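You operate a simulated robot arm through the tools that you are given. There is no shell and no other tool. Be economical: measure what you need, move in short steps, check, and stop when the job is done.

The job below is to be done with a simulated two-armed robot. You get a single attempt, and the scene is never put back.

JOB
Pick up the teal bud vase with one hand, pass it to the other hand and put it on the top of the footstool. Set down upright: teal bud vase.

Only the result counts: the job must be done as asked and must still hold three seconds after the hand-in. Knocking over, shifting, dropping, spilling or breaking anything else fails it.

ROBOT AND FRAMES
Two 7-joint arms with two-finger parallel grippers on one trunk, on a base that drives. Base frame: it is fixed to the floor where the robot stands at the start and does not move with it; the origin is under the middle of the robot, x ahead of it, y to its left, z up. Lengths are in mm, angles in degrees, forces in N, time in s.
The left shoulder is at the start at [50, 161, 1148], the right one opposite. With the tool pointing down near the work surface each hand reaches from about 180 to 680 mm from the robot's upright axis, wherever it stands, measured 20 degrees to its own side. Places, roughly: teal bud vase (6x6x12 cm) [600, -100, 900]; top of the footstool [300, -2500, 400]. Payload 3.43 kg a hand.
The tool frame of a hand sits at the grasp point between the pads (the TCP): z along the fingers, y along the line on which they close. The tips reach 30 mm beyond it. Largest opening 94 mm; finger width 28, thickness 10; the body of the gripper, 50 by 96 mm, starts 55 mm behind the TCP.
Orientation is told as [roll, pitch, yaw] about the base's x, y, z axes, in that order, counted from this pose: with the fingers straight down and closing along the base's y, the tool's x points along the base's -x, its y along +y and its z along -z.

CONTROLS
- The arms move only by the tool apply_moves. It takes "left_plan", "right_plan" or both (then of equal length, played together; a hand with none holds still); each is a list of rows, each a list of 3 entries, a list of its own where there are three numbers: the turn, a rotation vector about the tool's x, y, z in units of 5 degrees (1.0 is 5 degrees), then the shift along the tool's x, y, z in units of 50 mm (1.0 is 50 mm), then the opening, from 0 (shut) to 1 (fully open). In form: [[[ax, ay, az], [x, y, z], hand], ...]. A call has 1 to 20 rows; each row shifts and turns the commanded pose from where the row before left it, along the tool's axes as they then stand. A call with a number of a shift or a turn outside -1 to 1 is refused whole. Each row takes 0.2 s and may step no farther than 50 mm and 8.6 degrees from the row before; otherwise, or with a gripper value out of range, the whole call is refused. Where a pose cannot be reached the arm comes as near as it can. A force on the tool above 40 N (or 10 N above the force at the start of the call, whichever is more), or a blocked arm, ends the call early, and 0.2 s more pass. Each finger travels about 45 mm/s and halts on what it meets, pressing with about 30 N; the grip force reading is that of the motor and also rises with nothing between the fingers. The clock runs only during rows and for 0.2 s after the last one: add rows that do not move to give the fingers time. It gives the time, the measured TCP pose, the force on the tool (base axes), the opening and the grip force at its end, in the units of the frame above (readings bear some noise), with the torque about the TCP (base axes, N m) and any sound that the robot's microphone picked up.
- Cameras (640 x 400 px; columns grow to the right, rows downward): "scene" is now at [128.8, -12.8, 1277.6]; the picture's right is [-0.13, -0.99, 0.00], its down [-0.52, 0.07, -0.85] and it looks along [0.85, -0.11, -0.52] (base axes); focal length 265 px, centre (320, 200). "left" rides on the left gripper at [76, -14, -102] in its tool frame; the picture's right is [0.18, 0.98, 0.00], its down [-0.75, 0.14, -0.64] and it looks along [-0.63, 0.12, 0.77] (tool axes); focal length 243 px, centre (320, 200). "right" rides on the right gripper at [76, 14, -102] in its tool frame; the picture's right is [-0.18, 0.98, 0.00], its down [-0.75, -0.14, -0.64] and it looks along [-0.63, -0.12, 0.77] (tool axes); focal length 243 px, centre (320, 200). There is no depth. A picture from a camera that has moved, and an enlarged one, comes with that camera's place and axes in the base frame and with its lens.
- get_image(camera): a new picture of that camera. It takes no simulated time.
- slide_trunk(by): slides the trunk up (or, below 0, down) by that many mm; the arms and the scene camera ride with it, the base frame stays. It gives what a move gives, with no picture.
- roll_base(legs): drives the robot by 1 to 6 legs, each [ahead, left, turn to the left] in mm, mm and degrees, along the robot's own axes; the way and the turn of a leg run together, so that a leg with both is an arc; at most 1500 mm and 180 degrees a leg. The arms and the cameras ride along, it lands a little off, and it stops where it bumps. It gives what a move gives.
- head_to(pan, tilt): turns the head with the scene camera to pan (to the left, within 80 degrees either way) and tilt (down, from -29 to 69), counted from straight ahead of the robot. It gives what a move gives.
- enlarge(camera, box): a new picture of the part [left, top, right, bottom] of that camera's present view, enlarged. It takes no simulated time.
- close_job(): hands the job in; it is judged then, once.

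Work in short steps. Places have to be worked out from the pictures, the camera data and where the tool is seen: move nearer, look again, correct. Check each grasp and each placing, and mend what went wrong. You have 120 turns and 88 pictures in all, those below and enlarged ones among them. Open the grippers and draw the arms clear of the work before you hand the job in, unless the task says otherwise; then end with one line.

The tools are called after "Emit:" as name(argument=value, ...) on one line, values as JSON. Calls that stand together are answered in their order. apply_moves: Moves the arms, as the interface text tells. Its arguments: {"type":"object","properties":{"left_plan":{"type":"array","items":{"type":"array"}},"right_plan":{"type":"array","items":{"type":"array"}}},"required":[]} The other tools are called the same way: slide_trunk (by) slides the trunk up or down; roll_base (legs) drives the base; head_to (pan, tilt) turns the head that bears the scene camera; get_image (camera) takes a picture; enlarge (camera, box) takes an enlarged picture of a part of a camera's view; close_job () hands the job in.

At the start:

```text
time_s: 0.0
left_position: [404.2, 71.7, 1087.4]
left_tcp_rot: [0.1, 0.0, 0.2]
left_contact_force: [0.0, -0.4, 0.6]
left_ft_torque: [0.01, 0.01, 0.0]
left_opening: 94.2
left_finger_force: 0.1
right_position: [341.2, -227.5, 1072.6]
right_tcp_rot: [-0.1, 0.0, 0.0]
right_contact_force: [0.4, -0.1, -0.7]
right_ft_torque: [0.02, 0.01, 0.03]
right_opening: 94.0
right_finger_force: 0.0
trunk travel left (down, up): [-175.0, 92.0]
robot x, y, heading: [-0.6, 1.0, 0.3]
head pan, tilt: [-7.5, 31.5]
```

scene: 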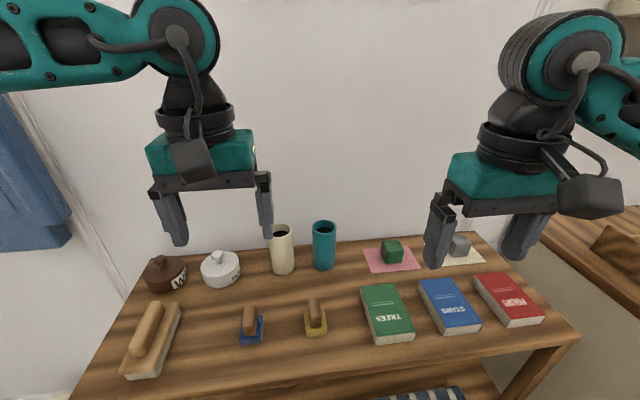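
right: 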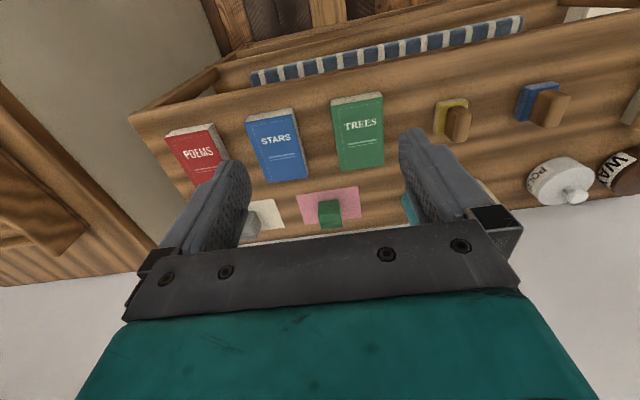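
left: 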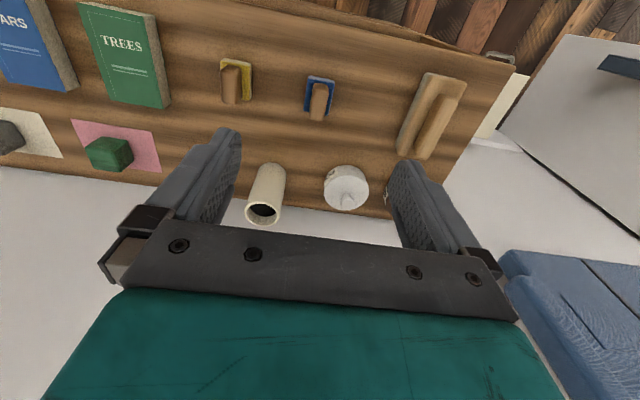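

Judging from the scene picture, the teal vase stands near [603, -84], with the cream vase about 95 mm to its left. I'll turn the right hand by 90 degrees so that it closes along x, clear of the cream vase, and move the left hand outwards.

Emit:
apply_moves(right_plan=[[[0, 0, -1], [0, 0, 0], 1], [[0, 0, -1], [0, 0, 0], 1], [[0, 0, -1], [0, 0, 0], 1], [[0, 0, -1], [0, 0, 0], 1], [[0, 0, -1], [0, 0, 0], 1], [[0, 0, -1], [0, 0, 0], 1], [[0, 0, -1], [0, 0, 0], 1], [[0, 0, -1], [0, 0, 0], 1], [[0, 0, -1], [0, 0, 0], 1], [[0, 0, -1], [0, 0, 0], 1], [[0, 0, -1], [0, 0, 0], 1], [[0, 0, -1], [0, 0, 0], 1], [[0, 0, -1], [0, 0, 0], 1], [[0, 0, -1], [0, 0, 0], 1], [[0, 0, -1], [0, 0, 0], 1], [[0, 0, -1], [0, 0, 0], 1], [[0, 0, -1], [0, 0, 0], 1], [[0, 0, -1], [0, 0, 0], 1]], left_plan=[[[0, 0, 0], [0, 0.6, 0], 1], [[0, 0, 0], [0, 0.6, 0], 1], [[0, 0, 0], [0, 0.6, 0], 1], [[0, 0, 0], [0, 0.6, 0], 1], [[0, 0, 0], [0, 0, 0], 1], [[0, 0, 0], [0, 0, 0], 1], [[0, 0, 0], [0, 0, 0], 1], [[0, 0, 0], [0, 0, 0], 1], [[0, 0, 0], [0, 0, 0], 1], [[0, 0, 0], [0, 0, 0], 1], [[0, 0, 0], [0, 0, 0], 1], [[0, 0, 0], [0, 0, 0], 1], [[0, 0, 0], [0, 0, 0], 1], [[0, 0, 0], [0, 0, 0], 1], [[0, 0, 0], [0, 0, 0], 1], [[0, 0, 0], [0, 0, 0], 1], [[0, 0, 0], [0, 0, 0], 1], [[0, 0, 0], [0, 0, 0], 1]])

Emit:
enlarge(camera="scene", box=[220, 190, 420, 315])

```text
time_s: 3.8
left_position: [403.1, 191.9, 1086.6]
left_tcp_rot: [0.0, 0.0, 0.2]
left_contact_force: [-0.3, 0.2, -0.4]
left_ft_torque: [-0.02, -0.02, 0.01]
left_opening: 94.2
left_finger_force: 0.0
right_position: [276.1, -146.8, 1075.7]
right_tcp_rot: [0.0, -0.1, 89.9]
right_contact_force: [0.2, 0.5, 0.2]
right_ft_torque: [-0.05, 0.02, 0.01]
right_opening: 94.0
right_finger_force: 0.1
right hand out of reach, approached as far as the arm can: row 13, 14, 15, 16, 17, 18
trunk travel left (down, up): [-175.0, 92.0]
robot x, y, heading: [-2.3, 1.5, 0.1]
head pan, tilt: [-7.5, 31.5]
```

```text
3.20 times, centred on (320, 252) of scene
camera zoom: at [128.8, -12.6, 1277.6], right [-0.13, -0.99, 0.0], down [-0.52, 0.07, -0.85], along [0.85, -0.11, -0.52], focal length 847 px, centre (320, 32)
```

zoom: 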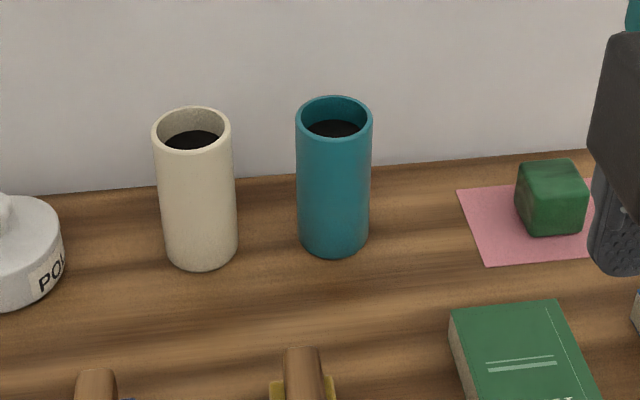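

The vase centre looks to be about [609, -85] with a radius near 27, and the gap to the cream vase is about 45 mm. I'll test whether the turned right hand can get above the vase.

Emit:
apply_moves(right_plan=[[[0, 0, 0], [-0.17, -0.83, 0], 1], [[0, 0, 0], [-0.17, -0.83, 0], 1], [[0, 0, 0], [-0.17, -0.83, 0], 1], [[0, 0, 0], [-0.17, -0.83, 0], 1], [[0, 0, 0], [-0.17, -0.83, 0], 1], [[0, 0, 0], [-0.17, -0.83, 0], 1], [[0, 0, 0], [-0.17, -0.83, 0], 1], [[0, 0, 0], [0, 0, 0], 1]])

```text
time_s: 5.6
left_position: [402.8, 191.8, 1084.7]
left_tcp_rot: [0.0, 0.1, 0.1]
left_contact_force: [0.5, -0.4, 0.1]
left_ft_torque: [0.03, -0.01, 0.02]
left_opening: 94.2
left_finger_force: 0.1
right_position: [330.1, -38.8, 1079.8]
right_tcp_rot: [-0.1, 0.1, 89.8]
right_contact_force: [0.1, 0.2, -0.1]
right_ft_torque: [0.03, -0.02, 0.0]
right_opening: 93.8
right_finger_force: 0.1
right hand out of reach, approached as far as the arm can: row 1, 2, 3, 4, 5, 6, 7
trunk travel left (down, up): [-175.0, 92.0]
robot x, y, heading: [1.4, -2.4, 0.3]
head pan, tilt: [-7.5, 31.5]
```

Yaw 90 isn't reachable for this arm. The neighbour gap is wide enough to close along y, so I'll turn back to a yaw of about 10.

Emit:
apply_moves(right_plan=[[[0, 0, 1], [0, 0, 0], 1], [[0, 0, 1], [0, 0, 0], 1], [[0, 0, 1], [0, 0, 0], 1], [[0, 0, 1], [0, 0, 0], 1], [[0, 0, 1], [0, 0, 0], 1], [[0, 0, 1], [0, 0, 0], 1], [[0, 0, 1], [0, 0, 0], 1], [[0, 0, 1], [0, 0, 0], 1], [[0, 0, 1], [0, 0, 0], 1], [[0, 0, 1], [0, 0, 0], 1], [[0, 0, 1], [0, 0, 0], 1], [[0, 0, 1], [0, 0, 0], 1], [[0, 0, 1], [0, 0, 0], 1], [[0, 0, 1], [0, 0, 0], 1], [[0, 0, 1], [0, 0, 0], 1], [[0, 0, 1], [0, 0, 0], 1], [[0, 0, 0], [0, 0, 0], 1]])

```text
time_s: 9.2
left_position: [402.0, 191.5, 1085.7]
left_tcp_rot: [0.0, -0.1, 0.2]
left_contact_force: [-0.5, -0.2, -0.4]
left_ft_torque: [-0.01, 0.01, -0.02]
left_opening: 94.1
left_finger_force: 0.1
right_position: [327.7, -38.6, 1081.8]
right_tcp_rot: [0.1, 0.1, 9.9]
right_contact_force: [-0.2, 0.5, -0.3]
right_ft_torque: [0.0, -0.01, 0.02]
right_opening: 94.0
right_finger_force: 0.1
trunk travel left (down, up): [-175.0, 92.0]
robot x, y, heading: [-0.5, 1.7, -0.1]
head pan, tilt: [-7.5, 31.5]
```

The yaw is now 10. I'm moving above the vase with TCP z about 1000, and then I'll look.

Emit:
apply_moves(right_plan=[[[0, 0, 0], [-0.769, -0.269, 0.2], 1], [[0, 0, 0], [-0.769, -0.269, 0.2], 1], [[0, 0, 0], [-0.769, -0.269, 0.2], 1], [[0, 0, 0], [-0.769, -0.269, 0.2], 1], [[0, 0, 0], [-0.769, -0.269, 0.2], 1], [[0, 0, 0], [-0.769, -0.269, 0.2], 1], [[0, 0, 0], [-0.769, -0.269, 0.2], 1], [[0, 0, 0], [0, 0, 0], 1]])

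Emit:
get_image(camera="right")

Emit:
get_image(camera="scene")

```text
time_s: 11.0
left_position: [403.0, 191.5, 1085.3]
left_tcp_rot: [0.0, 0.0, 0.0]
left_contact_force: [-0.5, 0.9, 0.1]
left_ft_torque: [0.01, -0.01, -0.05]
left_opening: 94.2
left_finger_force: 0.1
right_position: [611.8, -86.2, 1012.6]
right_tcp_rot: [0.1, 0.0, 10.1]
right_contact_force: [0.2, 0.0, -0.1]
right_ft_torque: [0.0, 0.0, -0.01]
right_opening: 93.8
right_finger_force: 0.0
trunk travel left (down, up): [-175.0, 92.0]
robot x, y, heading: [-2.0, -1.0, 0.4]
head pan, tilt: [-7.5, 31.5]
```

```text
83 pictures are left
camera right: at [534.5, -84.2, 1113.7], right [0.01, 1.0, 0.0], down [0.77, -0.01, 0.64], along [0.64, -0.01, -0.77], focal length 243 px, centre (320, 200)
```

right: 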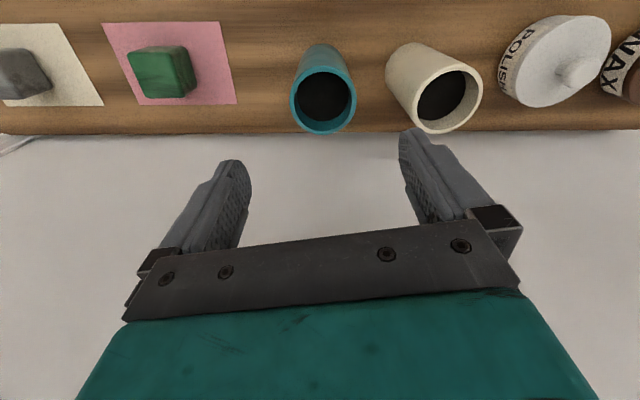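

```text
82 pictures are left
camera scene: at [128.7, -13.0, 1277.7], right [-0.13, -0.99, 0.0], down [-0.52, 0.07, -0.85], along [0.85, -0.11, -0.52], focal length 265 px, centre (320, 200)
```

scene: 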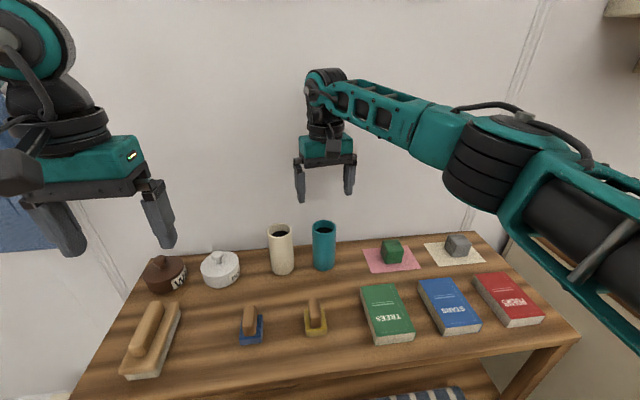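

The right camera puts the rim centre at about [597, -82]. I'll move to [600, -82], come lower, and look again.

Emit:
apply_moves(right_plan=[[[0, 0, 0], [0.22, 0.12, 0.5], 1], [[0, 0, 0], [0, 0, 0.5], 1], [[0, 0, 0], [0, 0, 0], 1]])

Emit:
get_image(camera="right")

Emit:
enlarge(camera="scene", box=[240, 150, 400, 300])

```text
time_s: 11.8
left_position: [403.5, 192.8, 1085.7]
left_tcp_rot: [0.0, 0.1, 0.1]
left_contact_force: [-0.6, 0.4, 0.5]
left_ft_torque: [-0.01, 0.0, 0.0]
left_opening: 94.1
left_finger_force: 0.1
right_position: [598.5, -80.7, 961.5]
right_tcp_rot: [0.0, 0.1, 10.0]
right_contact_force: [-0.6, 0.1, 0.2]
right_ft_torque: [-0.01, 0.03, -0.02]
right_opening: 94.1
right_finger_force: 0.1
trunk travel left (down, up): [-175.0, 92.0]
robot x, y, heading: [2.6, -2.8, 0.0]
head pan, tilt: [-7.5, 31.5]
```

```text
81 pictures are left
camera right: at [522.0, -79.9, 1062.8], right [0.01, 1.0, 0.0], down [0.77, -0.01, 0.64], along [0.64, -0.01, -0.77], focal length 243 px, centre (320, 200)
```

right: 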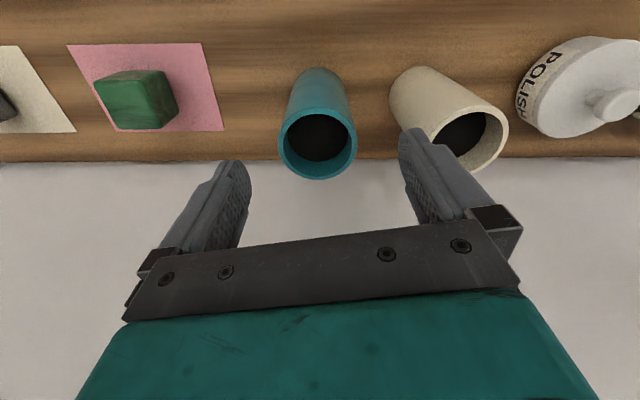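

```text
2.67 times, centred on (320, 225) of scene
camera zoom: at [128.8, -12.8, 1277.7], right [-0.13, -0.99, 0.0], down [-0.52, 0.07, -0.85], along [0.85, -0.11, -0.52], focal length 706 px, centre (320, 133)
```

zoom: 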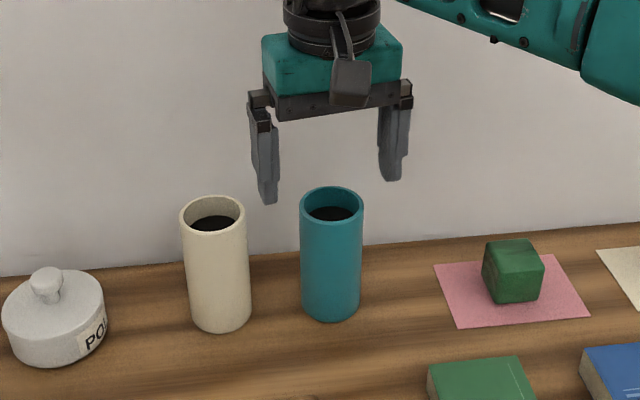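

The rim centre is at about [598, -82, 912]. I'll narrow the fingers to 75 mm to keep clear of the cream vase and lower to z about 900.

Emit:
apply_moves(right_plan=[[[0, 0, 0], [0, -0.03, 0], 0.8], [[0, 0, 0], [0, 0, 0], 0.8], [[0, 0, 0], [0, 0, 0.4], 0.8], [[0, 0, 0], [0, 0, 0.4], 0.8], [[0, 0, 0], [0, 0, 0.42], 0.8], [[0, 0, 0], [0, 0, 0], 0.8]])

Emit:
get_image(camera="right")

Emit:
enlarge(camera="scene", box=[240, 150, 400, 300])

```text
time_s: 13.2
left_position: [403.0, 191.6, 1086.7]
left_tcp_rot: [0.0, 0.0, 0.1]
left_contact_force: [-0.3, 0.3, 0.3]
left_ft_torque: [-0.02, -0.04, 0.01]
left_opening: 93.8
left_finger_force: 0.0
right_position: [599.2, -82.8, 898.2]
right_tcp_rot: [0.0, 0.0, 9.9]
right_contact_force: [0.2, 0.3, -0.5]
right_ft_torque: [-0.04, 0.02, -0.03]
right_opening: 75.0
right_finger_force: 0.0
trunk travel left (down, up): [-175.0, 92.0]
robot x, y, heading: [1.1, 1.6, -0.2]
head pan, tilt: [-7.5, 31.5]
```

```text
79 pictures are left
camera right: at [522.5, -80.5, 999.8], right [0.01, 1.0, 0.0], down [0.77, -0.01, 0.64], along [0.64, -0.01, -0.77], focal length 243 px, centre (320, 200)
```

right: 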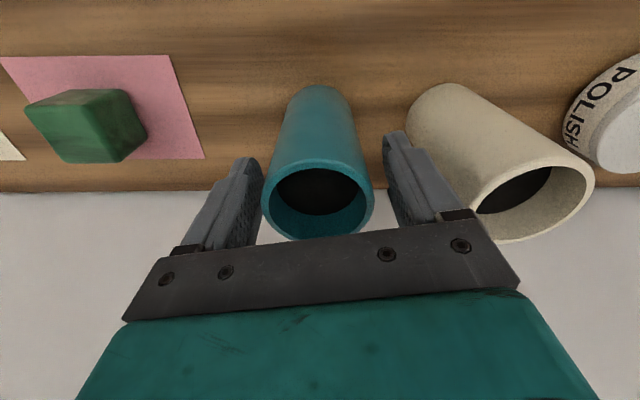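

```text
2.67 times, centred on (320, 225) of scene
camera zoom: at [128.8, -12.8, 1277.7], right [-0.13, -0.99, 0.0], down [-0.52, 0.07, -0.85], along [0.85, -0.11, -0.52], focal length 706 px, centre (320, 133)
```

zoom: 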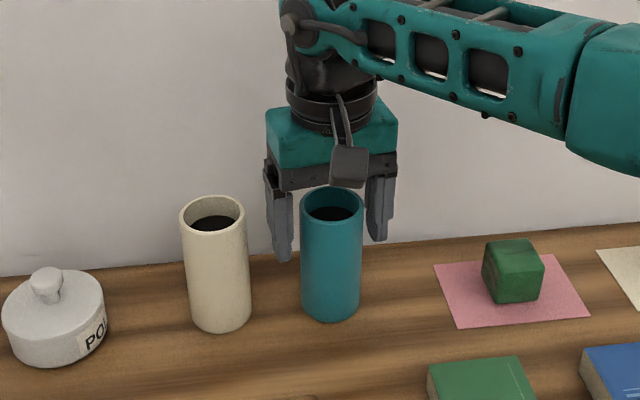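

The vase is centred between the fingers with clearance on both sides, so I'm closing.

Emit:
apply_moves(right_plan=[[[0, 0, 0], [0, 0, 0], 0], [[0, 0, 0], [0, 0, 0], 0], [[0, 0, 0], [0, 0, 0], 0], [[0, 0, 0], [0, 0, 0], 0], [[0, 0, 0], [0, 0, 0], 0]])

Emit:
get_image(camera="right")

```text
time_s: 14.4
left_position: [403.9, 192.5, 1084.8]
left_tcp_rot: [0.0, 0.0, 0.1]
left_contact_force: [0.6, 0.1, 0.9]
left_ft_torque: [0.01, 0.02, 0.01]
left_opening: 94.1
left_finger_force: 0.1
right_position: [599.5, -81.8, 899.7]
right_tcp_rot: [0.0, 0.0, 10.0]
right_contact_force: [-0.1, -0.4, -0.2]
right_ft_torque: [-0.01, -0.08, -0.02]
right_opening: 54.5
right_finger_force: 30.4
trunk travel left (down, up): [-175.0, 92.0]
robot x, y, heading: [1.3, -1.3, -0.1]
head pan, tilt: [-7.5, 31.5]
```

```text
77 pictures are left
camera right: at [522.6, -80.6, 1000.0], right [0.01, 1.0, 0.0], down [0.77, -0.01, 0.64], along [0.64, -0.01, -0.77], focal length 243 px, centre (320, 200)
```

right: 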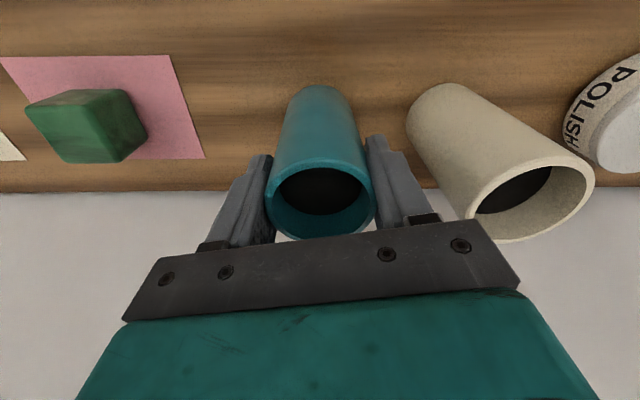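

The grip holds at 54.5 mm with 30 N. I'm lifting straight up.

Emit:
apply_moves(right_plan=[[[0, 0, 0], [0, 0, -0.3], 0], [[0, 0, 0], [0, 0, -0.6], 0], [[0, 0, 0], [0, 0, -0.7], 0], [[0, 0, 0], [0, 0, -0.7], 0], [[0, 0, 0], [0, 0, -0.6], 0], [[0, 0, 0], [0, 0, -0.3], 0], [[0, 0, 0], [0, 0, 0], 0]])

Emit:
get_image(camera="scene")

```text
time_s: 16.0
left_position: [402.8, 192.4, 1085.5]
left_tcp_rot: [-0.1, -0.1, 0.1]
left_contact_force: [-0.8, 0.0, 0.3]
left_ft_torque: [0.03, -0.05, -0.02]
left_opening: 94.4
left_finger_force: 0.1
right_position: [599.3, -82.1, 1061.3]
right_tcp_rot: [0.0, -0.1, 10.0]
right_contact_force: [0.1, 0.4, -1.6]
right_ft_torque: [0.02, 0.02, 0.01]
right_opening: 54.7
right_finger_force: 30.2
trunk travel left (down, up): [-175.0, 92.0]
robot x, y, heading: [3.0, -2.7, 0.1]
head pan, tilt: [-7.5, 31.5]
```

```text
76 pictures are left
camera scene: at [129.0, -12.8, 1277.6], right [-0.13, -0.99, 0.0], down [-0.52, 0.07, -0.85], along [0.85, -0.11, -0.52], focal length 265 px, centre (320, 200)
```

scene: 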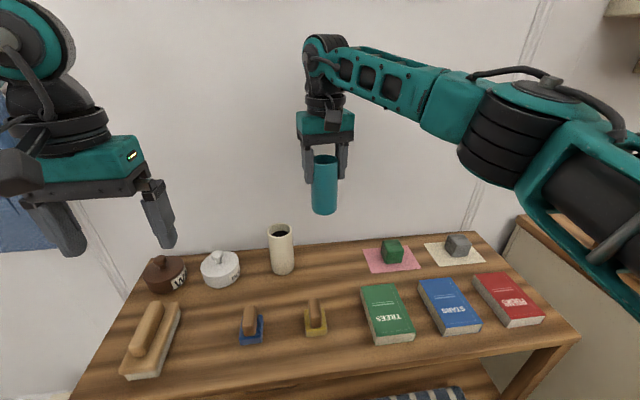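

The vase is lifted cleanly. I'll shift it a little left for the handover and turn the left hand to yaw -20, pitch -55 so it can come in from the robot side, low on the vase.

Emit:
apply_moves(left_plan=[[[0, 0, 1], [0, 0, 0], 1], [[0, 0, 1], [0, 0, 0], 1], [[0, 0, 1], [0, 0, 0], 1], [[0, 0, 1], [0, 0, 0], 1], [[0, -1, 0], [0, 0, 0], 1], [[0, -1, 0], [0, 0, 0], 1], [[0, -1, 0], [0, 0, 0], 1], [[0, -1, 0], [0, 0, 0], 1], [[0, -1, 0], [0, 0, 0], 1], [[0, -1, 0], [0, 0, 0], 1], [[0, -1, 0], [0, 0, 0], 1], [[0, -1, 0], [0, 0, 0], 1], [[0, -1, 0], [0, 0, 0], 1], [[0, -1, 0], [0, 0, 0], 1], [[0, -1, 0], [0, 0, 0], 1], [[0, 0, 0], [0, 0, 0], 1]], right_plan=[[[0, 0, 0], [0.1, 0.2, 0], 0], [[0, 0, 0], [0.1, 0.2, 0], 0], [[0, 0, 0], [0.1, 0.2, 0], 0], [[0, 0, 0], [0.1, 0.2, 0], 0], [[0, 0, 0], [0.06, 0.1, 0], 0], [[0, 0, 0], [0, 0, 0], 0], [[0, 0, 0], [0, 0, 0], 0], [[0, 0, 0], [0, 0, 0], 0], [[0, 0, 0], [0, 0, 0], 0], [[0, 0, 0], [0, 0, 0], 0], [[0, 0, 0], [0, 0, 0], 0], [[0, 0, 0], [0, 0, 0], 0], [[0, 0, 0], [0, 0, 0], 0], [[0, 0, 0], [0, 0, 0], 0], [[0, 0, 0], [0, 0, 0], 0], [[0, 0, 0], [0, 0, 0], 0]])

Emit:
get_image(camera="scene")

Emit:
get_image(camera="left")

```text
time_s: 19.4
left_position: [414.1, 192.7, 1090.0]
left_tcp_rot: [-0.1, -55.1, -19.9]
left_contact_force: [-0.3, -0.3, 0.0]
left_ft_torque: [-0.01, 0.04, 0.0]
left_opening: 94.4
left_finger_force: 0.0
left hand out of reach, approached as far as the arm can: row 15
right_position: [568.1, -41.7, 1061.1]
right_tcp_rot: [0.0, -0.1, 9.9]
right_contact_force: [0.8, -0.4, -0.6]
right_ft_torque: [0.03, 0.01, 0.01]
right_opening: 54.3
right_finger_force: 30.0
trunk travel left (down, up): [-175.0, 92.0]
robot x, y, heading: [-0.3, -1.3, 0.0]
head pan, tilt: [-7.5, 31.5]
```

```text
75 pictures are left
camera scene: at [129.0, -12.8, 1277.6], right [-0.13, -0.99, 0.0], down [-0.52, 0.07, -0.85], along [0.85, -0.11, -0.52], focal length 265 px, centre (320, 200)
```

scene: 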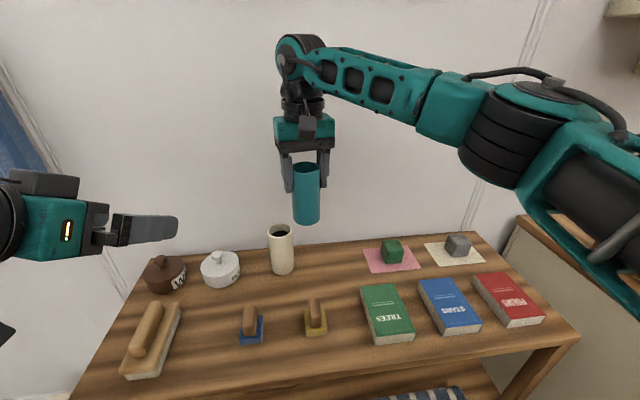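

```text
74 pictures are left
camera left: at [288.3, 223.6, 1086.3], right [0.24, 0.96, -0.15], down [-0.04, 0.17, 0.99], along [0.97, -0.23, 0.08], focal length 243 px, centre (320, 200)
```

left: 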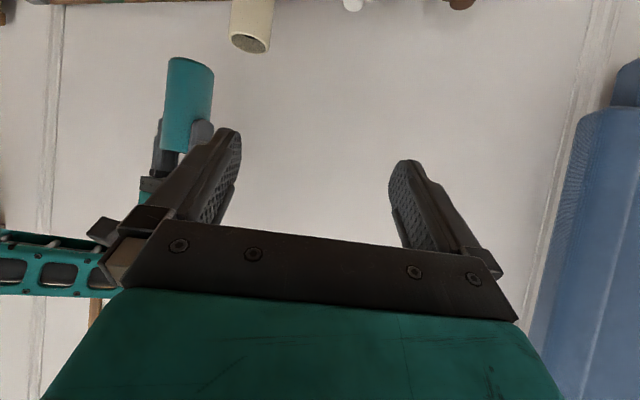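

The left hand has reached the needed attitude. I'm moving it to a pre-handover point 130 mm behind the vase at z about 1004, and turning the right hand to yaw 0.

Emit:
apply_moves(left_plan=[[[0, 0, 0], [0.066, -0.563, 0.405], 1], [[0, 0, 0], [0.066, -0.563, 0.405], 1], [[0, 0, 0], [0.066, -0.563, 0.405], 1], [[0, 0, 0], [0.066, -0.563, 0.405], 1], [[0, 0, 0], [0.066, -0.563, 0.405], 1], [[0, 0, 0], [0.066, -0.563, 0.405], 1], [[0, 0, 0], [0, 0, 0], 1]], right_plan=[[[0, 0, 0.5], [0, 0, 0], 0], [[0, 0, 0.5], [0, 0, 0], 0], [[0, 0, 0.5], [0, 0, 0], 0], [[0, 0, 0.5], [0, 0, 0], 0], [[0, 0, 0], [0, 0, 0], 0], [[0, 0, 0], [0, 0, 0], 0], [[0, 0, 0], [0, 0, 0], 0]])

Emit:
get_image(camera="scene")

Emit:
get_image(camera="left")

```text
time_s: 21.0
left_position: [439.2, 3.4, 1005.0]
left_tcp_rot: [0.0, -55.0, -19.9]
left_contact_force: [-0.1, 0.6, 0.3]
left_ft_torque: [-0.02, -0.02, 0.0]
left_opening: 94.1
left_finger_force: 0.1
right_position: [568.3, -40.7, 1060.1]
right_tcp_rot: [0.0, 0.1, 0.0]
right_contact_force: [0.9, 0.7, -0.8]
right_ft_torque: [0.01, 0.02, 0.01]
right_opening: 54.6
right_finger_force: 29.4
trunk travel left (down, up): [-175.0, 92.0]
robot x, y, heading: [3.7, -0.9, -0.2]
head pan, tilt: [-7.5, 31.5]
```

```text
73 pictures are left
camera scene: at [128.9, -12.7, 1277.6], right [-0.13, -0.99, 0.0], down [-0.52, 0.07, -0.85], along [0.85, -0.11, -0.52], focal length 265 px, centre (320, 200)
```

scene: 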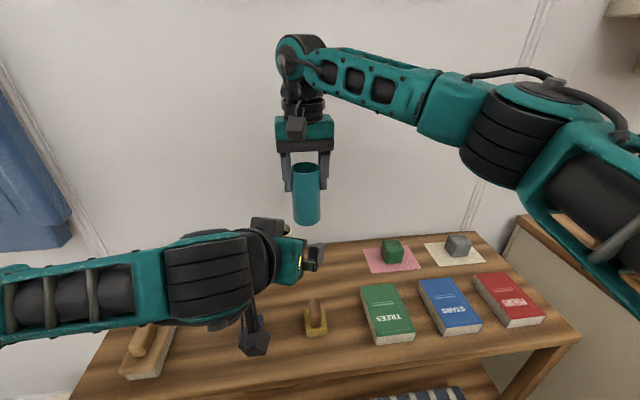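

```text
72 pictures are left
camera left: at [312.8, 33.9, 1001.2], right [0.23, 0.96, -0.15], down [-0.04, 0.17, 0.99], along [0.97, -0.23, 0.08], focal length 243 px, centre (320, 200)
```

left: 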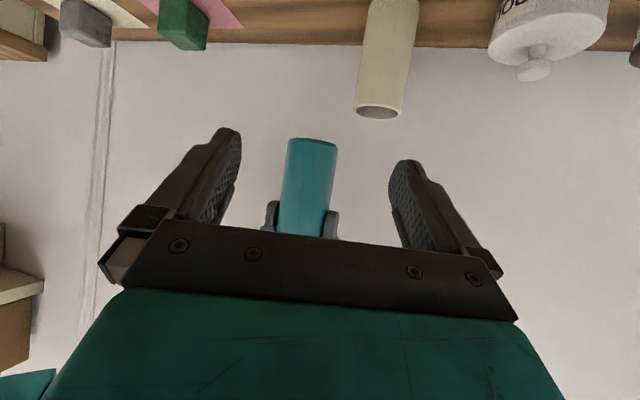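

The left camera puts the vase base at z about 960 and y about -43, which is close to my estimate. I'll check its uprightness in close-up before going in.

Emit:
enlarge(camera="left", box=[240, 120, 400, 250])

Emit:
enlarge(camera="scene", box=[240, 130, 380, 260])

```text
3.08 times, centred on (320, 185) of left
camera zoom: at [312.8, 33.9, 1001.2], right [0.23, 0.96, -0.15], down [-0.04, 0.17, 0.99], along [0.97, -0.23, 0.08], focal length 746 px, centre (320, 246)
```

zoom: 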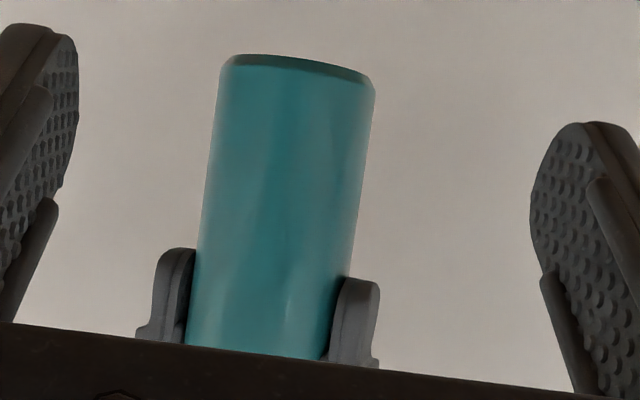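

```text
3.08 times, centred on (310, 195) of scene
camera zoom: at [128.9, -12.7, 1277.6], right [-0.13, -0.99, 0.0], down [-0.52, 0.07, -0.85], along [0.85, -0.11, -0.52], focal length 814 px, centre (351, 215)
```

zoom: 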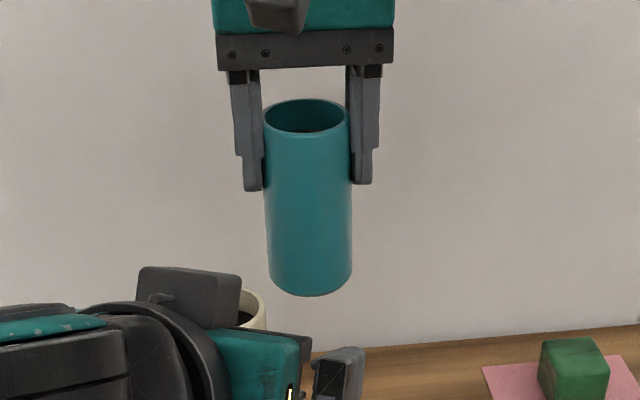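

The vase hangs vertical, since the image slope matches the vertical. I'm moving the left hand horizontally about two thirds of the way in and checking.

Emit:
apply_moves(left_plan=[[[0, 0, 0], [-0.236, 0, 0.355], 1], [[0, 0, 0], [-0.236, 0, 0.355], 1], [[0, 0, 0], [-0.236, 0, 0.355], 1], [[0, 0, 0], [-0.236, 0, 0.355], 1], [[0, 0, 0], [0, 0, 0], 1]])

Emit:
get_image(camera="left")

Emit:
enlarge(camera="scene", box=[220, 100, 400, 280])

```text
time_s: 22.2
left_position: [517.7, -24.6, 1000.7]
left_tcp_rot: [0.0, -55.0, -20.0]
left_contact_force: [0.5, 0.3, 0.2]
left_ft_torque: [0.02, 0.02, -0.01]
left_opening: 94.0
left_finger_force: 0.0
right_position: [567.0, -42.1, 1060.6]
right_tcp_rot: [0.0, 0.0, 0.0]
right_contact_force: [0.2, 0.4, -1.1]
right_ft_torque: [0.02, 0.02, 0.0]
right_opening: 54.6
right_finger_force: 30.2
trunk travel left (down, up): [-175.0, 92.0]
robot x, y, heading: [-1.2, -1.0, 0.2]
head pan, tilt: [-7.5, 31.5]
```

```text
69 pictures are left
camera left: at [393.5, 5.4, 997.5], right [0.24, 0.96, -0.15], down [-0.04, 0.16, 0.99], along [0.97, -0.23, 0.08], focal length 243 px, centre (320, 200)
```

left: 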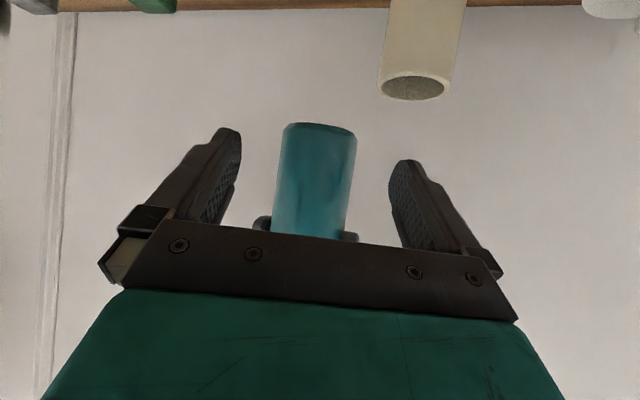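

```text
2.22 times, centred on (310, 190) of scene
camera zoom: at [128.9, -12.7, 1277.6], right [-0.13, -0.99, 0.0], down [-0.52, 0.07, -0.85], along [0.85, -0.11, -0.52], focal length 588 px, centre (342, 222)
```

zoom: 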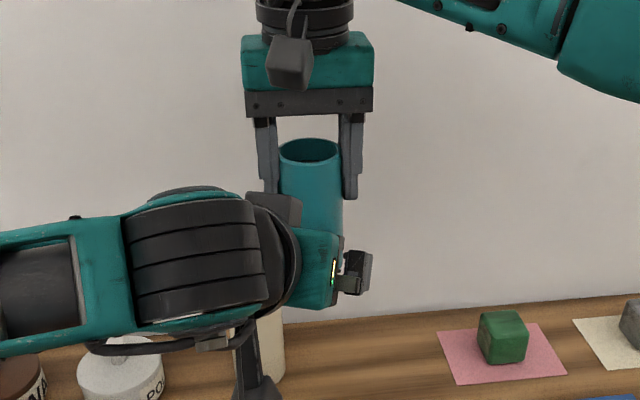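

Well centred, with a clear margin to the right gripper. I'm doing the last 45 mm in small steps.

Emit:
apply_moves(left_plan=[[[0, 0, 0], [-0.177, 0, 0.239], 1], [[0, 0, 0], [-0.177, 0, 0.239], 1], [[0, 0, 0], [-0.177, 0, 0.239], 1], [[0, 0, 0], [0, 0, 0], 1]])

Emit:
get_image(camera="left")

Emit:
enlarge(camera="scene", box=[220, 100, 400, 280])

```text
time_s: 23.2
left_position: [561.3, -39.7, 1001.9]
left_tcp_rot: [0.0, -55.0, -19.9]
left_contact_force: [-0.1, 0.3, 0.3]
left_ft_torque: [-0.02, 0.02, -0.01]
left_opening: 94.0
left_finger_force: 0.0
right_position: [568.7, -42.5, 1059.8]
right_tcp_rot: [0.0, 0.0, 0.0]
right_contact_force: [-0.2, -0.2, -1.4]
right_ft_torque: [-0.03, -0.01, 0.01]
right_opening: 54.6
right_finger_force: 30.0
trunk travel left (down, up): [-175.0, 92.0]
robot x, y, heading: [2.2, 2.8, 0.1]
head pan, tilt: [-7.5, 31.5]
```

```text
67 pictures are left
camera left: at [436.6, -8.9, 997.9], right [0.24, 0.96, -0.15], down [-0.04, 0.17, 0.99], along [0.97, -0.23, 0.08], focal length 243 px, centre (320, 200)
```

left: 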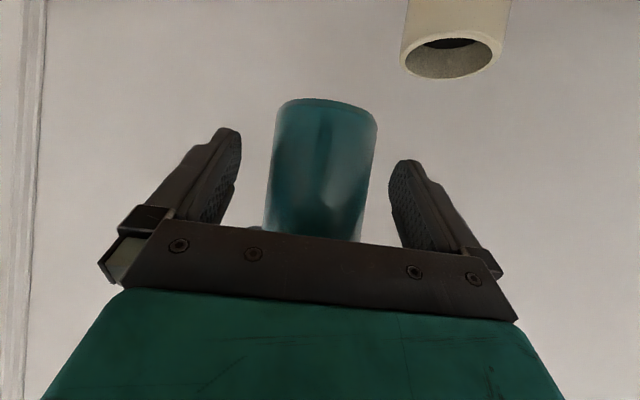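

```text
2.22 times, centred on (310, 190) of scene
camera zoom: at [128.9, -12.8, 1277.6], right [-0.13, -0.99, 0.0], down [-0.52, 0.07, -0.85], along [0.85, -0.11, -0.52], focal length 588 px, centre (342, 222)
```

zoom: 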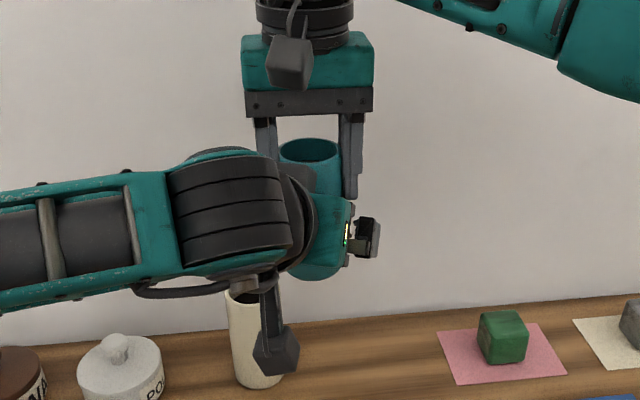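

The vase sits between the left pads. I'm closing the left hand while the right holds.

Emit:
apply_moves(left_plan=[[[0, 0, 0], [0, 0, 0], 0.7], [[0, 0, 0], [0, 0, 0], 0.62], [[0, 0, 0], [0, 0, 0], 0], [[0, 0, 0], [0, 0, 0], 0], [[0, 0, 0], [0, 0, 0], 0], [[0, 0, 0], [0, 0, 0], 0]])

Emit:
get_image(camera="left")

```text
time_s: 24.6
left_position: [560.2, -38.2, 1000.7]
left_tcp_rot: [0.0, -55.0, -19.8]
left_contact_force: [0.4, 3.2, -1.1]
left_ft_torque: [-0.27, 0.05, -0.02]
left_opening: 57.4
left_finger_force: 30.2
right_position: [568.0, -42.8, 1060.8]
right_tcp_rot: [0.0, 0.0, -0.1]
right_contact_force: [0.2, -2.0, -0.1]
right_ft_torque: [0.2, -0.02, 0.03]
right_opening: 54.7
right_finger_force: 30.3
trunk travel left (down, up): [-175.0, 92.0]
robot x, y, heading: [-0.5, -0.7, -0.1]
head pan, tilt: [-7.5, 31.5]
```

```text
65 pictures are left
camera left: at [436.4, -8.7, 997.6], right [0.23, 0.96, -0.15], down [-0.04, 0.17, 0.99], along [0.97, -0.23, 0.08], focal length 243 px, centre (320, 200)
```

left: 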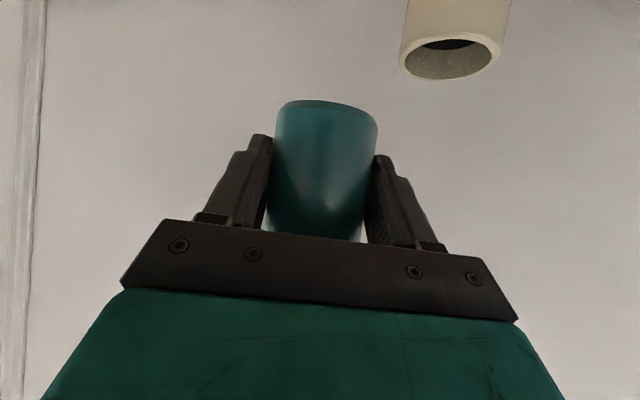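

Both hands hold the vase, with the left at 57.4 mm and 30 N. I'm opening the right hand moderately and lifting it off.

Emit:
apply_moves(right_plan=[[[0, 0, 0], [0, 0, 0], 0.72], [[0, 0, 0], [0, 0, 0], 0.72], [[0, 0, 0], [0, 0, 0], 0.72], [[0, 0, 0], [0, 0, -0.3], 0.72], [[0, 0, 0], [0, 0, -0.5], 0.72], [[0, 0, 0], [0, 0, -0.7], 0.72], [[0, 0, 0], [0, 0, -0.7], 0.72], [[0, 0, 0], [0, 0, 0], 0.72]])

Emit:
get_image(camera="scene")

Emit:
get_image(camera="left")

```text
time_s: 26.4
left_position: [562.0, -39.4, 1001.7]
left_tcp_rot: [0.1, -54.9, -20.0]
left_contact_force: [0.0, -0.4, -0.2]
left_ft_torque: [0.0, 0.04, 0.01]
left_opening: 57.5
left_finger_force: 30.1
right_position: [566.4, -43.3, 1169.9]
right_tcp_rot: [0.0, 0.0, 0.0]
right_contact_force: [0.3, -1.0, -0.1]
right_ft_torque: [0.03, 0.06, 0.02]
right_opening: 67.8
right_finger_force: 0.0
trunk travel left (down, up): [-175.0, 92.0]
robot x, y, heading: [-1.5, 1.7, -0.2]
head pan, tilt: [-7.5, 31.5]
```

```text
64 pictures are left
camera scene: at [129.1, -12.9, 1277.6], right [-0.13, -0.99, 0.0], down [-0.52, 0.07, -0.85], along [0.85, -0.11, -0.52], focal length 265 px, centre (320, 200)
```

scene: 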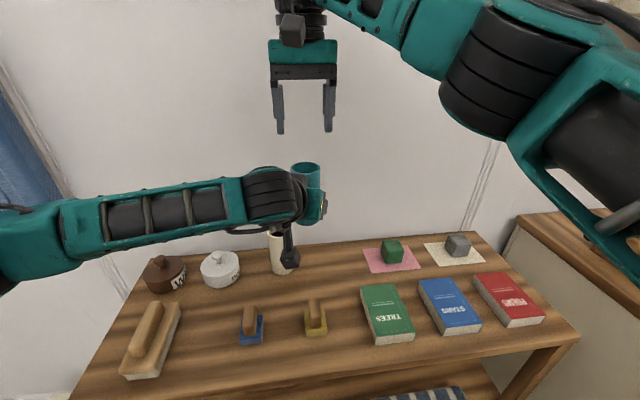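

```text
63 pictures are left
camera left: at [436.5, -8.9, 997.7], right [0.24, 0.96, -0.15], down [-0.04, 0.17, 0.99], along [0.97, -0.23, 0.08], focal length 243 px, centre (320, 200)
```

left: 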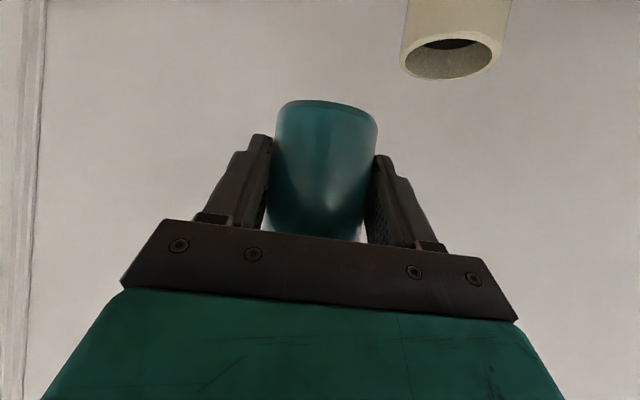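

The handover is done and the vase sits upright and unshifted in the left hand. I'm retracting the right hand to the side and drawing the left back and up.

Emit:
apply_moves(right_plan=[[[0, 0, 0], [0, -0.9, 0], 0.72], [[0, 0, 0], [0, -0.9, 0], 0.72], [[0, 0, 0], [0, -0.9, 0], 0.72], [[0, 0, 0], [0, -0.9, 0], 0.72], [[0, 0, 0], [0.9, 0, 0], 0.72], [[0, 0, 0], [0.9, 0, 0], 0.72], [[0, 0, 0], [0.9, 0, 0], 0.72], [[0, 0, 0], [0.9, 0, 0], 0.72], [[0, 0, 0], [0.9, 0, 0], 0.72], [[0, 0, 0], [0, 0, 0.3], 0.72]], left_plan=[[[0, 0, 0], [0, 0, 0], 0], [[0, 0, 0], [0, 0, 0], 0], [[0, 0, 0], [0, 0, 0], 0], [[0, 0, 0], [0, 0, 0], 0], [[0, 0, 0], [0.088, 0.075, -0.544], 0], [[0, 0, 0], [0.088, 0.075, -0.544], 0], [[0, 0, 0], [0.088, 0.075, -0.544], 0], [[0, 0, 0], [0.088, 0.075, -0.544], 0], [[0, 0, 0], [0.088, 0.075, -0.544], 0], [[0, 0, 0], [0, 0, 0], 0]])

Emit:
head_to(pan=-75, tilt=25)

Emit:
get_image(camera="scene")

```text
time_s: 28.6
left_position: [450.8, 19.7, 1062.0]
left_tcp_rot: [0.1, -54.9, -19.8]
left_contact_force: [0.3, -0.9, -1.8]
left_ft_torque: [0.01, 0.01, -0.03]
left_opening: 56.8
left_finger_force: 29.6
right_position: [341.5, -223.7, 1155.5]
right_tcp_rot: [0.1, 0.0, 0.1]
right_contact_force: [-0.3, -0.3, 0.6]
right_ft_torque: [0.02, 0.02, -0.01]
right_opening: 67.7
right_finger_force: 0.1
trunk travel left (down, up): [-175.0, 92.0]
robot x, y, heading: [2.2, -2.4, -0.1]
head pan, tilt: [-7.5, 31.5]
```

```text
time_s: 30.0
left_position: [449.6, 19.7, 1062.2]
left_tcp_rot: [0.0, -54.9, -19.9]
left_contact_force: [-0.5, -0.5, -2.3]
left_ft_torque: [-0.01, 0.04, -0.03]
left_opening: 57.1
left_finger_force: 30.0
right_position: [341.5, -222.1, 1156.2]
right_tcp_rot: [0.1, 0.0, 0.0]
right_contact_force: [-0.6, 0.3, -0.9]
right_ft_torque: [-0.01, 0.03, 0.05]
right_opening: 67.5
right_finger_force: 0.1
trunk travel left (down, up): [-175.0, 92.0]
robot x, y, heading: [-4.5, -0.3, 0.2]
head pan, tilt: [-75.0, 25.0]
```

```text
62 pictures are left
camera scene: at [63.8, -90.1, 1287.9], right [-0.97, -0.26, 0.0], down [-0.11, 0.41, -0.91], along [0.24, -0.88, -0.42], focal length 265 px, centre (320, 200)
```

scene: 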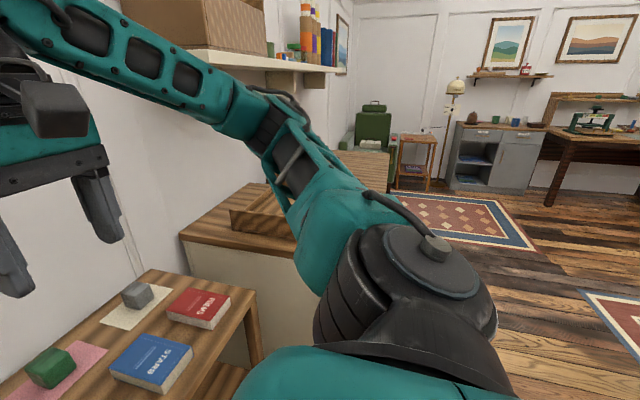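

The stool isn't visible past the arm. I'm backing away from the table, since the floor to the right is clear.

Emit:
roll_base(legs=[[-450, 0, 0]])

Emit:
get_image(camera="scene")

```text
time_s: 32.7
left_position: [-3.5, 21.4, 1062.4]
left_tcp_rot: [-0.1, -55.0, -19.6]
left_contact_force: [0.0, 0.0, -1.5]
left_ft_torque: [0.01, 0.02, 0.01]
left_opening: 57.1
left_finger_force: 30.0
right_position: [-110.5, -221.9, 1156.3]
right_tcp_rot: [0.1, -0.1, 0.2]
right_contact_force: [-1.1, -0.2, -0.8]
right_ft_torque: [-0.01, -0.03, -0.01]
right_opening: 67.9
right_finger_force: 0.1
trunk travel left (down, up): [-175.0, 92.0]
robot x, y, heading: [-454.2, 1.2, 0.1]
head pan, tilt: [-75.0, 25.0]
```

```text
61 pictures are left
camera scene: at [-388.8, -90.7, 1288.0], right [-0.96, -0.26, 0.0], down [-0.11, 0.41, -0.91], along [0.24, -0.87, -0.42], focal length 265 px, centre (320, 200)
```

scene: 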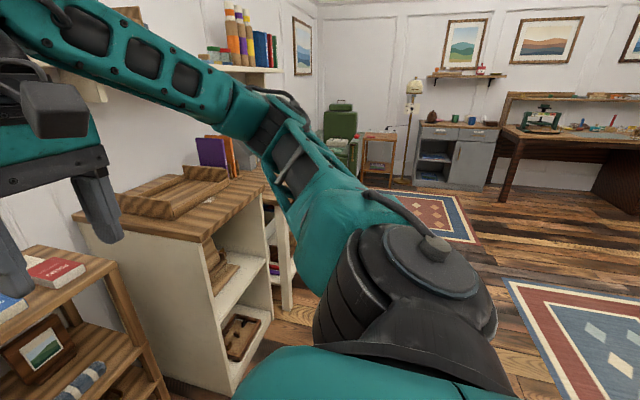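

Next I'm turning the robot right by 75 degrees and looking ahead.

Emit:
roll_base(legs=[[0, 0, -75]])

Emit:
head_to(pan=0, tilt=20)

Emit:
get_image(camera="scene")

```text
time_s: 36.4
left_position: [-319.9, -431.5, 1062.3]
left_tcp_rot: [0.0, -54.9, -95.3]
left_contact_force: [0.4, 1.0, -1.7]
left_ft_torque: [-0.04, -0.03, -0.01]
left_opening: 57.2
left_finger_force: 30.1
right_position: [-582.6, -386.6, 1155.8]
right_tcp_rot: [0.1, -0.1, -75.5]
right_contact_force: [0.0, -0.4, 0.5]
right_ft_torque: [-0.03, 0.02, 0.0]
right_opening: 67.6
right_finger_force: 0.1
trunk travel left (down, up): [-175.0, 92.0]
robot x, y, heading: [-455.1, -2.3, -75.4]
head pan, tilt: [-75.0, 25.0]
```

```text
time_s: 37.9
left_position: [-320.2, -431.3, 1061.9]
left_tcp_rot: [0.0, -55.0, -95.3]
left_contact_force: [0.5, 0.6, -1.3]
left_ft_torque: [0.0, 0.04, 0.03]
left_opening: 57.3
left_finger_force: 30.3
right_position: [-583.3, -387.7, 1156.7]
right_tcp_rot: [0.1, 0.1, -75.6]
right_contact_force: [-0.3, -0.1, 0.0]
right_ft_torque: [0.0, -0.01, 0.03]
right_opening: 67.5
right_finger_force: 0.1
trunk travel left (down, up): [-175.0, 92.0]
robot x, y, heading: [-451.7, 1.2, -75.9]
head pan, tilt: [0.0, 20.0]
```

```text
60 pictures are left
camera scene: at [-419.4, -131.0, 1296.0], right [-0.97, -0.25, 0.0], down [-0.09, 0.33, -0.94], along [0.23, -0.91, -0.34], focal length 265 px, centre (320, 200)
```

scene: 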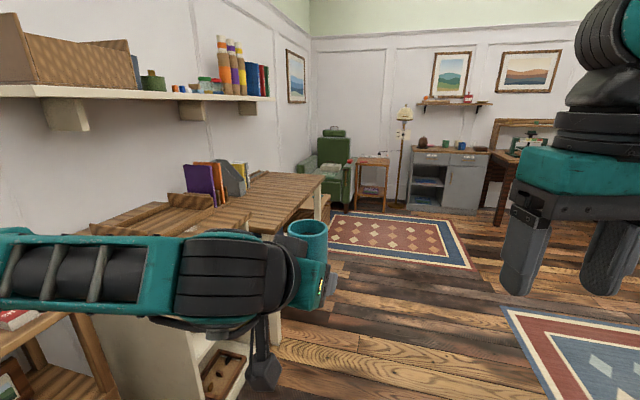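

The stool should appear near pixel (310, 200), so I'm enlarging there.

Emit:
enlarge(camera="scene", box=[230, 130, 430, 255])

```text
3.20 times, centred on (330, 192) of scene
camera zoom: at [-419.4, -131.0, 1296.0], right [-0.97, -0.25, 0.0], down [-0.09, 0.33, -0.94], along [0.23, -0.91, -0.34], focal length 847 px, centre (288, 224)
```

zoom: 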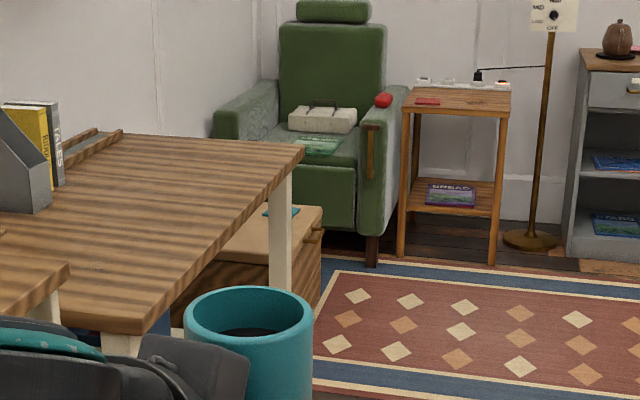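

The stool is the tan padded box just beyond the desk, with something on its top near the back. I'm driving along the clear floor to about [-550, -1450], staying parallel to the desk.

Emit:
roll_base(legs=[[1383, -448, 0]])

Emit:
head_to(pan=30, tilt=30)

Emit:
get_image(camera="scene")

```text
time_s: 44.9
left_position: [-386.4, -1837.1, 1062.4]
left_tcp_rot: [0.0, -55.0, -93.9]
left_contact_force: [-0.4, -0.1, -1.4]
left_ft_torque: [0.0, 0.01, 0.03]
left_opening: 57.3
left_finger_force: 30.6
right_position: [-649.9, -1797.9, 1155.9]
right_tcp_rot: [0.0, 0.0, -74.1]
right_contact_force: [-0.3, 0.9, -0.9]
right_ft_torque: [-0.03, -0.03, -0.02]
right_opening: 67.8
right_finger_force: 0.0
trunk travel left (down, up): [-175.0, 92.0]
robot x, y, heading: [-529.0, -1408.5, -74.0]
head pan, tilt: [0.0, 20.0]
```

```text
time_s: 45.8
left_position: [-386.7, -1836.6, 1062.5]
left_tcp_rot: [0.1, -55.0, -93.9]
left_contact_force: [-1.0, -0.7, -1.7]
left_ft_torque: [0.01, 0.02, -0.02]
left_opening: 57.0
left_finger_force: 30.1
right_position: [-650.1, -1799.1, 1155.9]
right_tcp_rot: [0.0, 0.0, -74.1]
right_contact_force: [-0.3, 1.5, 0.8]
right_ft_torque: [0.03, -0.03, 0.01]
right_opening: 67.7
right_finger_force: 0.2
trunk travel left (down, up): [-175.0, 92.0]
robot x, y, heading: [-531.7, -1411.1, -74.2]
head pan, tilt: [30.0, 30.0]
```

```text
58 pictures are left
camera scene: at [-453.8, -1512.0, 1280.0], right [-0.7, -0.72, 0.0], down [-0.36, 0.35, -0.87], along [0.62, -0.6, -0.5], focal length 265 px, centre (320, 200)
```

scene: 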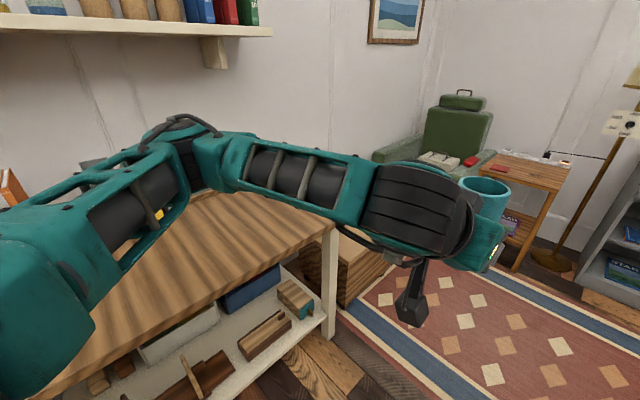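

The stool is now visible below the wrist. I'm driving to about [-450, -2450] and turning to face it.

Emit:
roll_base(legs=[[1022, -204, 0], [0, 0, 74]])

Emit:
head_to(pan=-10, tilt=45)

Emit:
get_image(camera="scene")

```text
time_s: 54.4
left_position: [6.3, -2428.7, 1061.0]
left_tcp_rot: [0.0, -55.0, -20.6]
left_contact_force: [0.1, -0.2, -2.1]
left_ft_torque: [0.02, 0.0, -0.01]
left_opening: 57.0
left_finger_force: 30.5
right_position: [-105.2, -2670.6, 1156.4]
right_tcp_rot: [0.0, 0.0, -0.7]
right_contact_force: [-0.3, 0.0, -0.1]
right_ft_torque: [0.01, -0.02, 0.03]
right_opening: 67.8
right_finger_force: 0.0
trunk travel left (down, up): [-175.0, 92.0]
robot x, y, heading: [-447.5, -2443.6, -0.9]
head pan, tilt: [30.0, 30.0]
```

```text
time_s: 55.4
left_position: [7.0, -2428.4, 1061.4]
left_tcp_rot: [0.0, -55.0, -20.5]
left_contact_force: [0.3, 0.3, -1.5]
left_ft_torque: [0.01, 0.0, 0.05]
left_opening: 57.1
left_finger_force: 29.8
right_position: [-104.0, -2670.2, 1156.4]
right_tcp_rot: [0.0, -0.1, -0.6]
right_contact_force: [-0.4, 0.2, -0.9]
right_ft_torque: [0.0, 0.01, 0.01]
right_opening: 68.0
right_finger_force: 0.1
trunk travel left (down, up): [-175.0, 92.0]
robot x, y, heading: [-444.6, -2443.2, -0.7]
head pan, tilt: [-10.0, 45.0]
```

```text
57 pictures are left
camera scene: at [-324.1, -2460.1, 1257.4], right [-0.18, -0.98, 0.0], down [-0.69, 0.13, -0.71], along [0.7, -0.13, -0.71], focal length 265 px, centre (320, 200)
```

scene: 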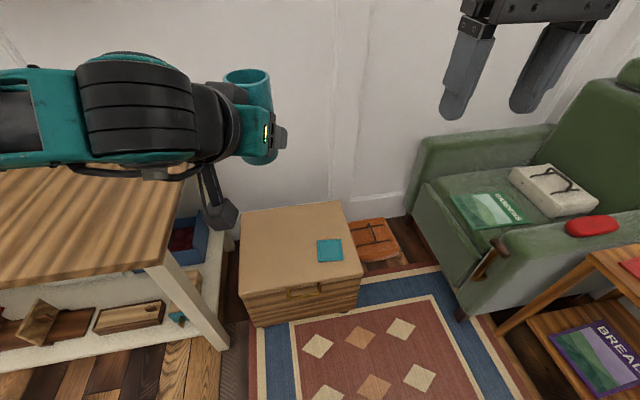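

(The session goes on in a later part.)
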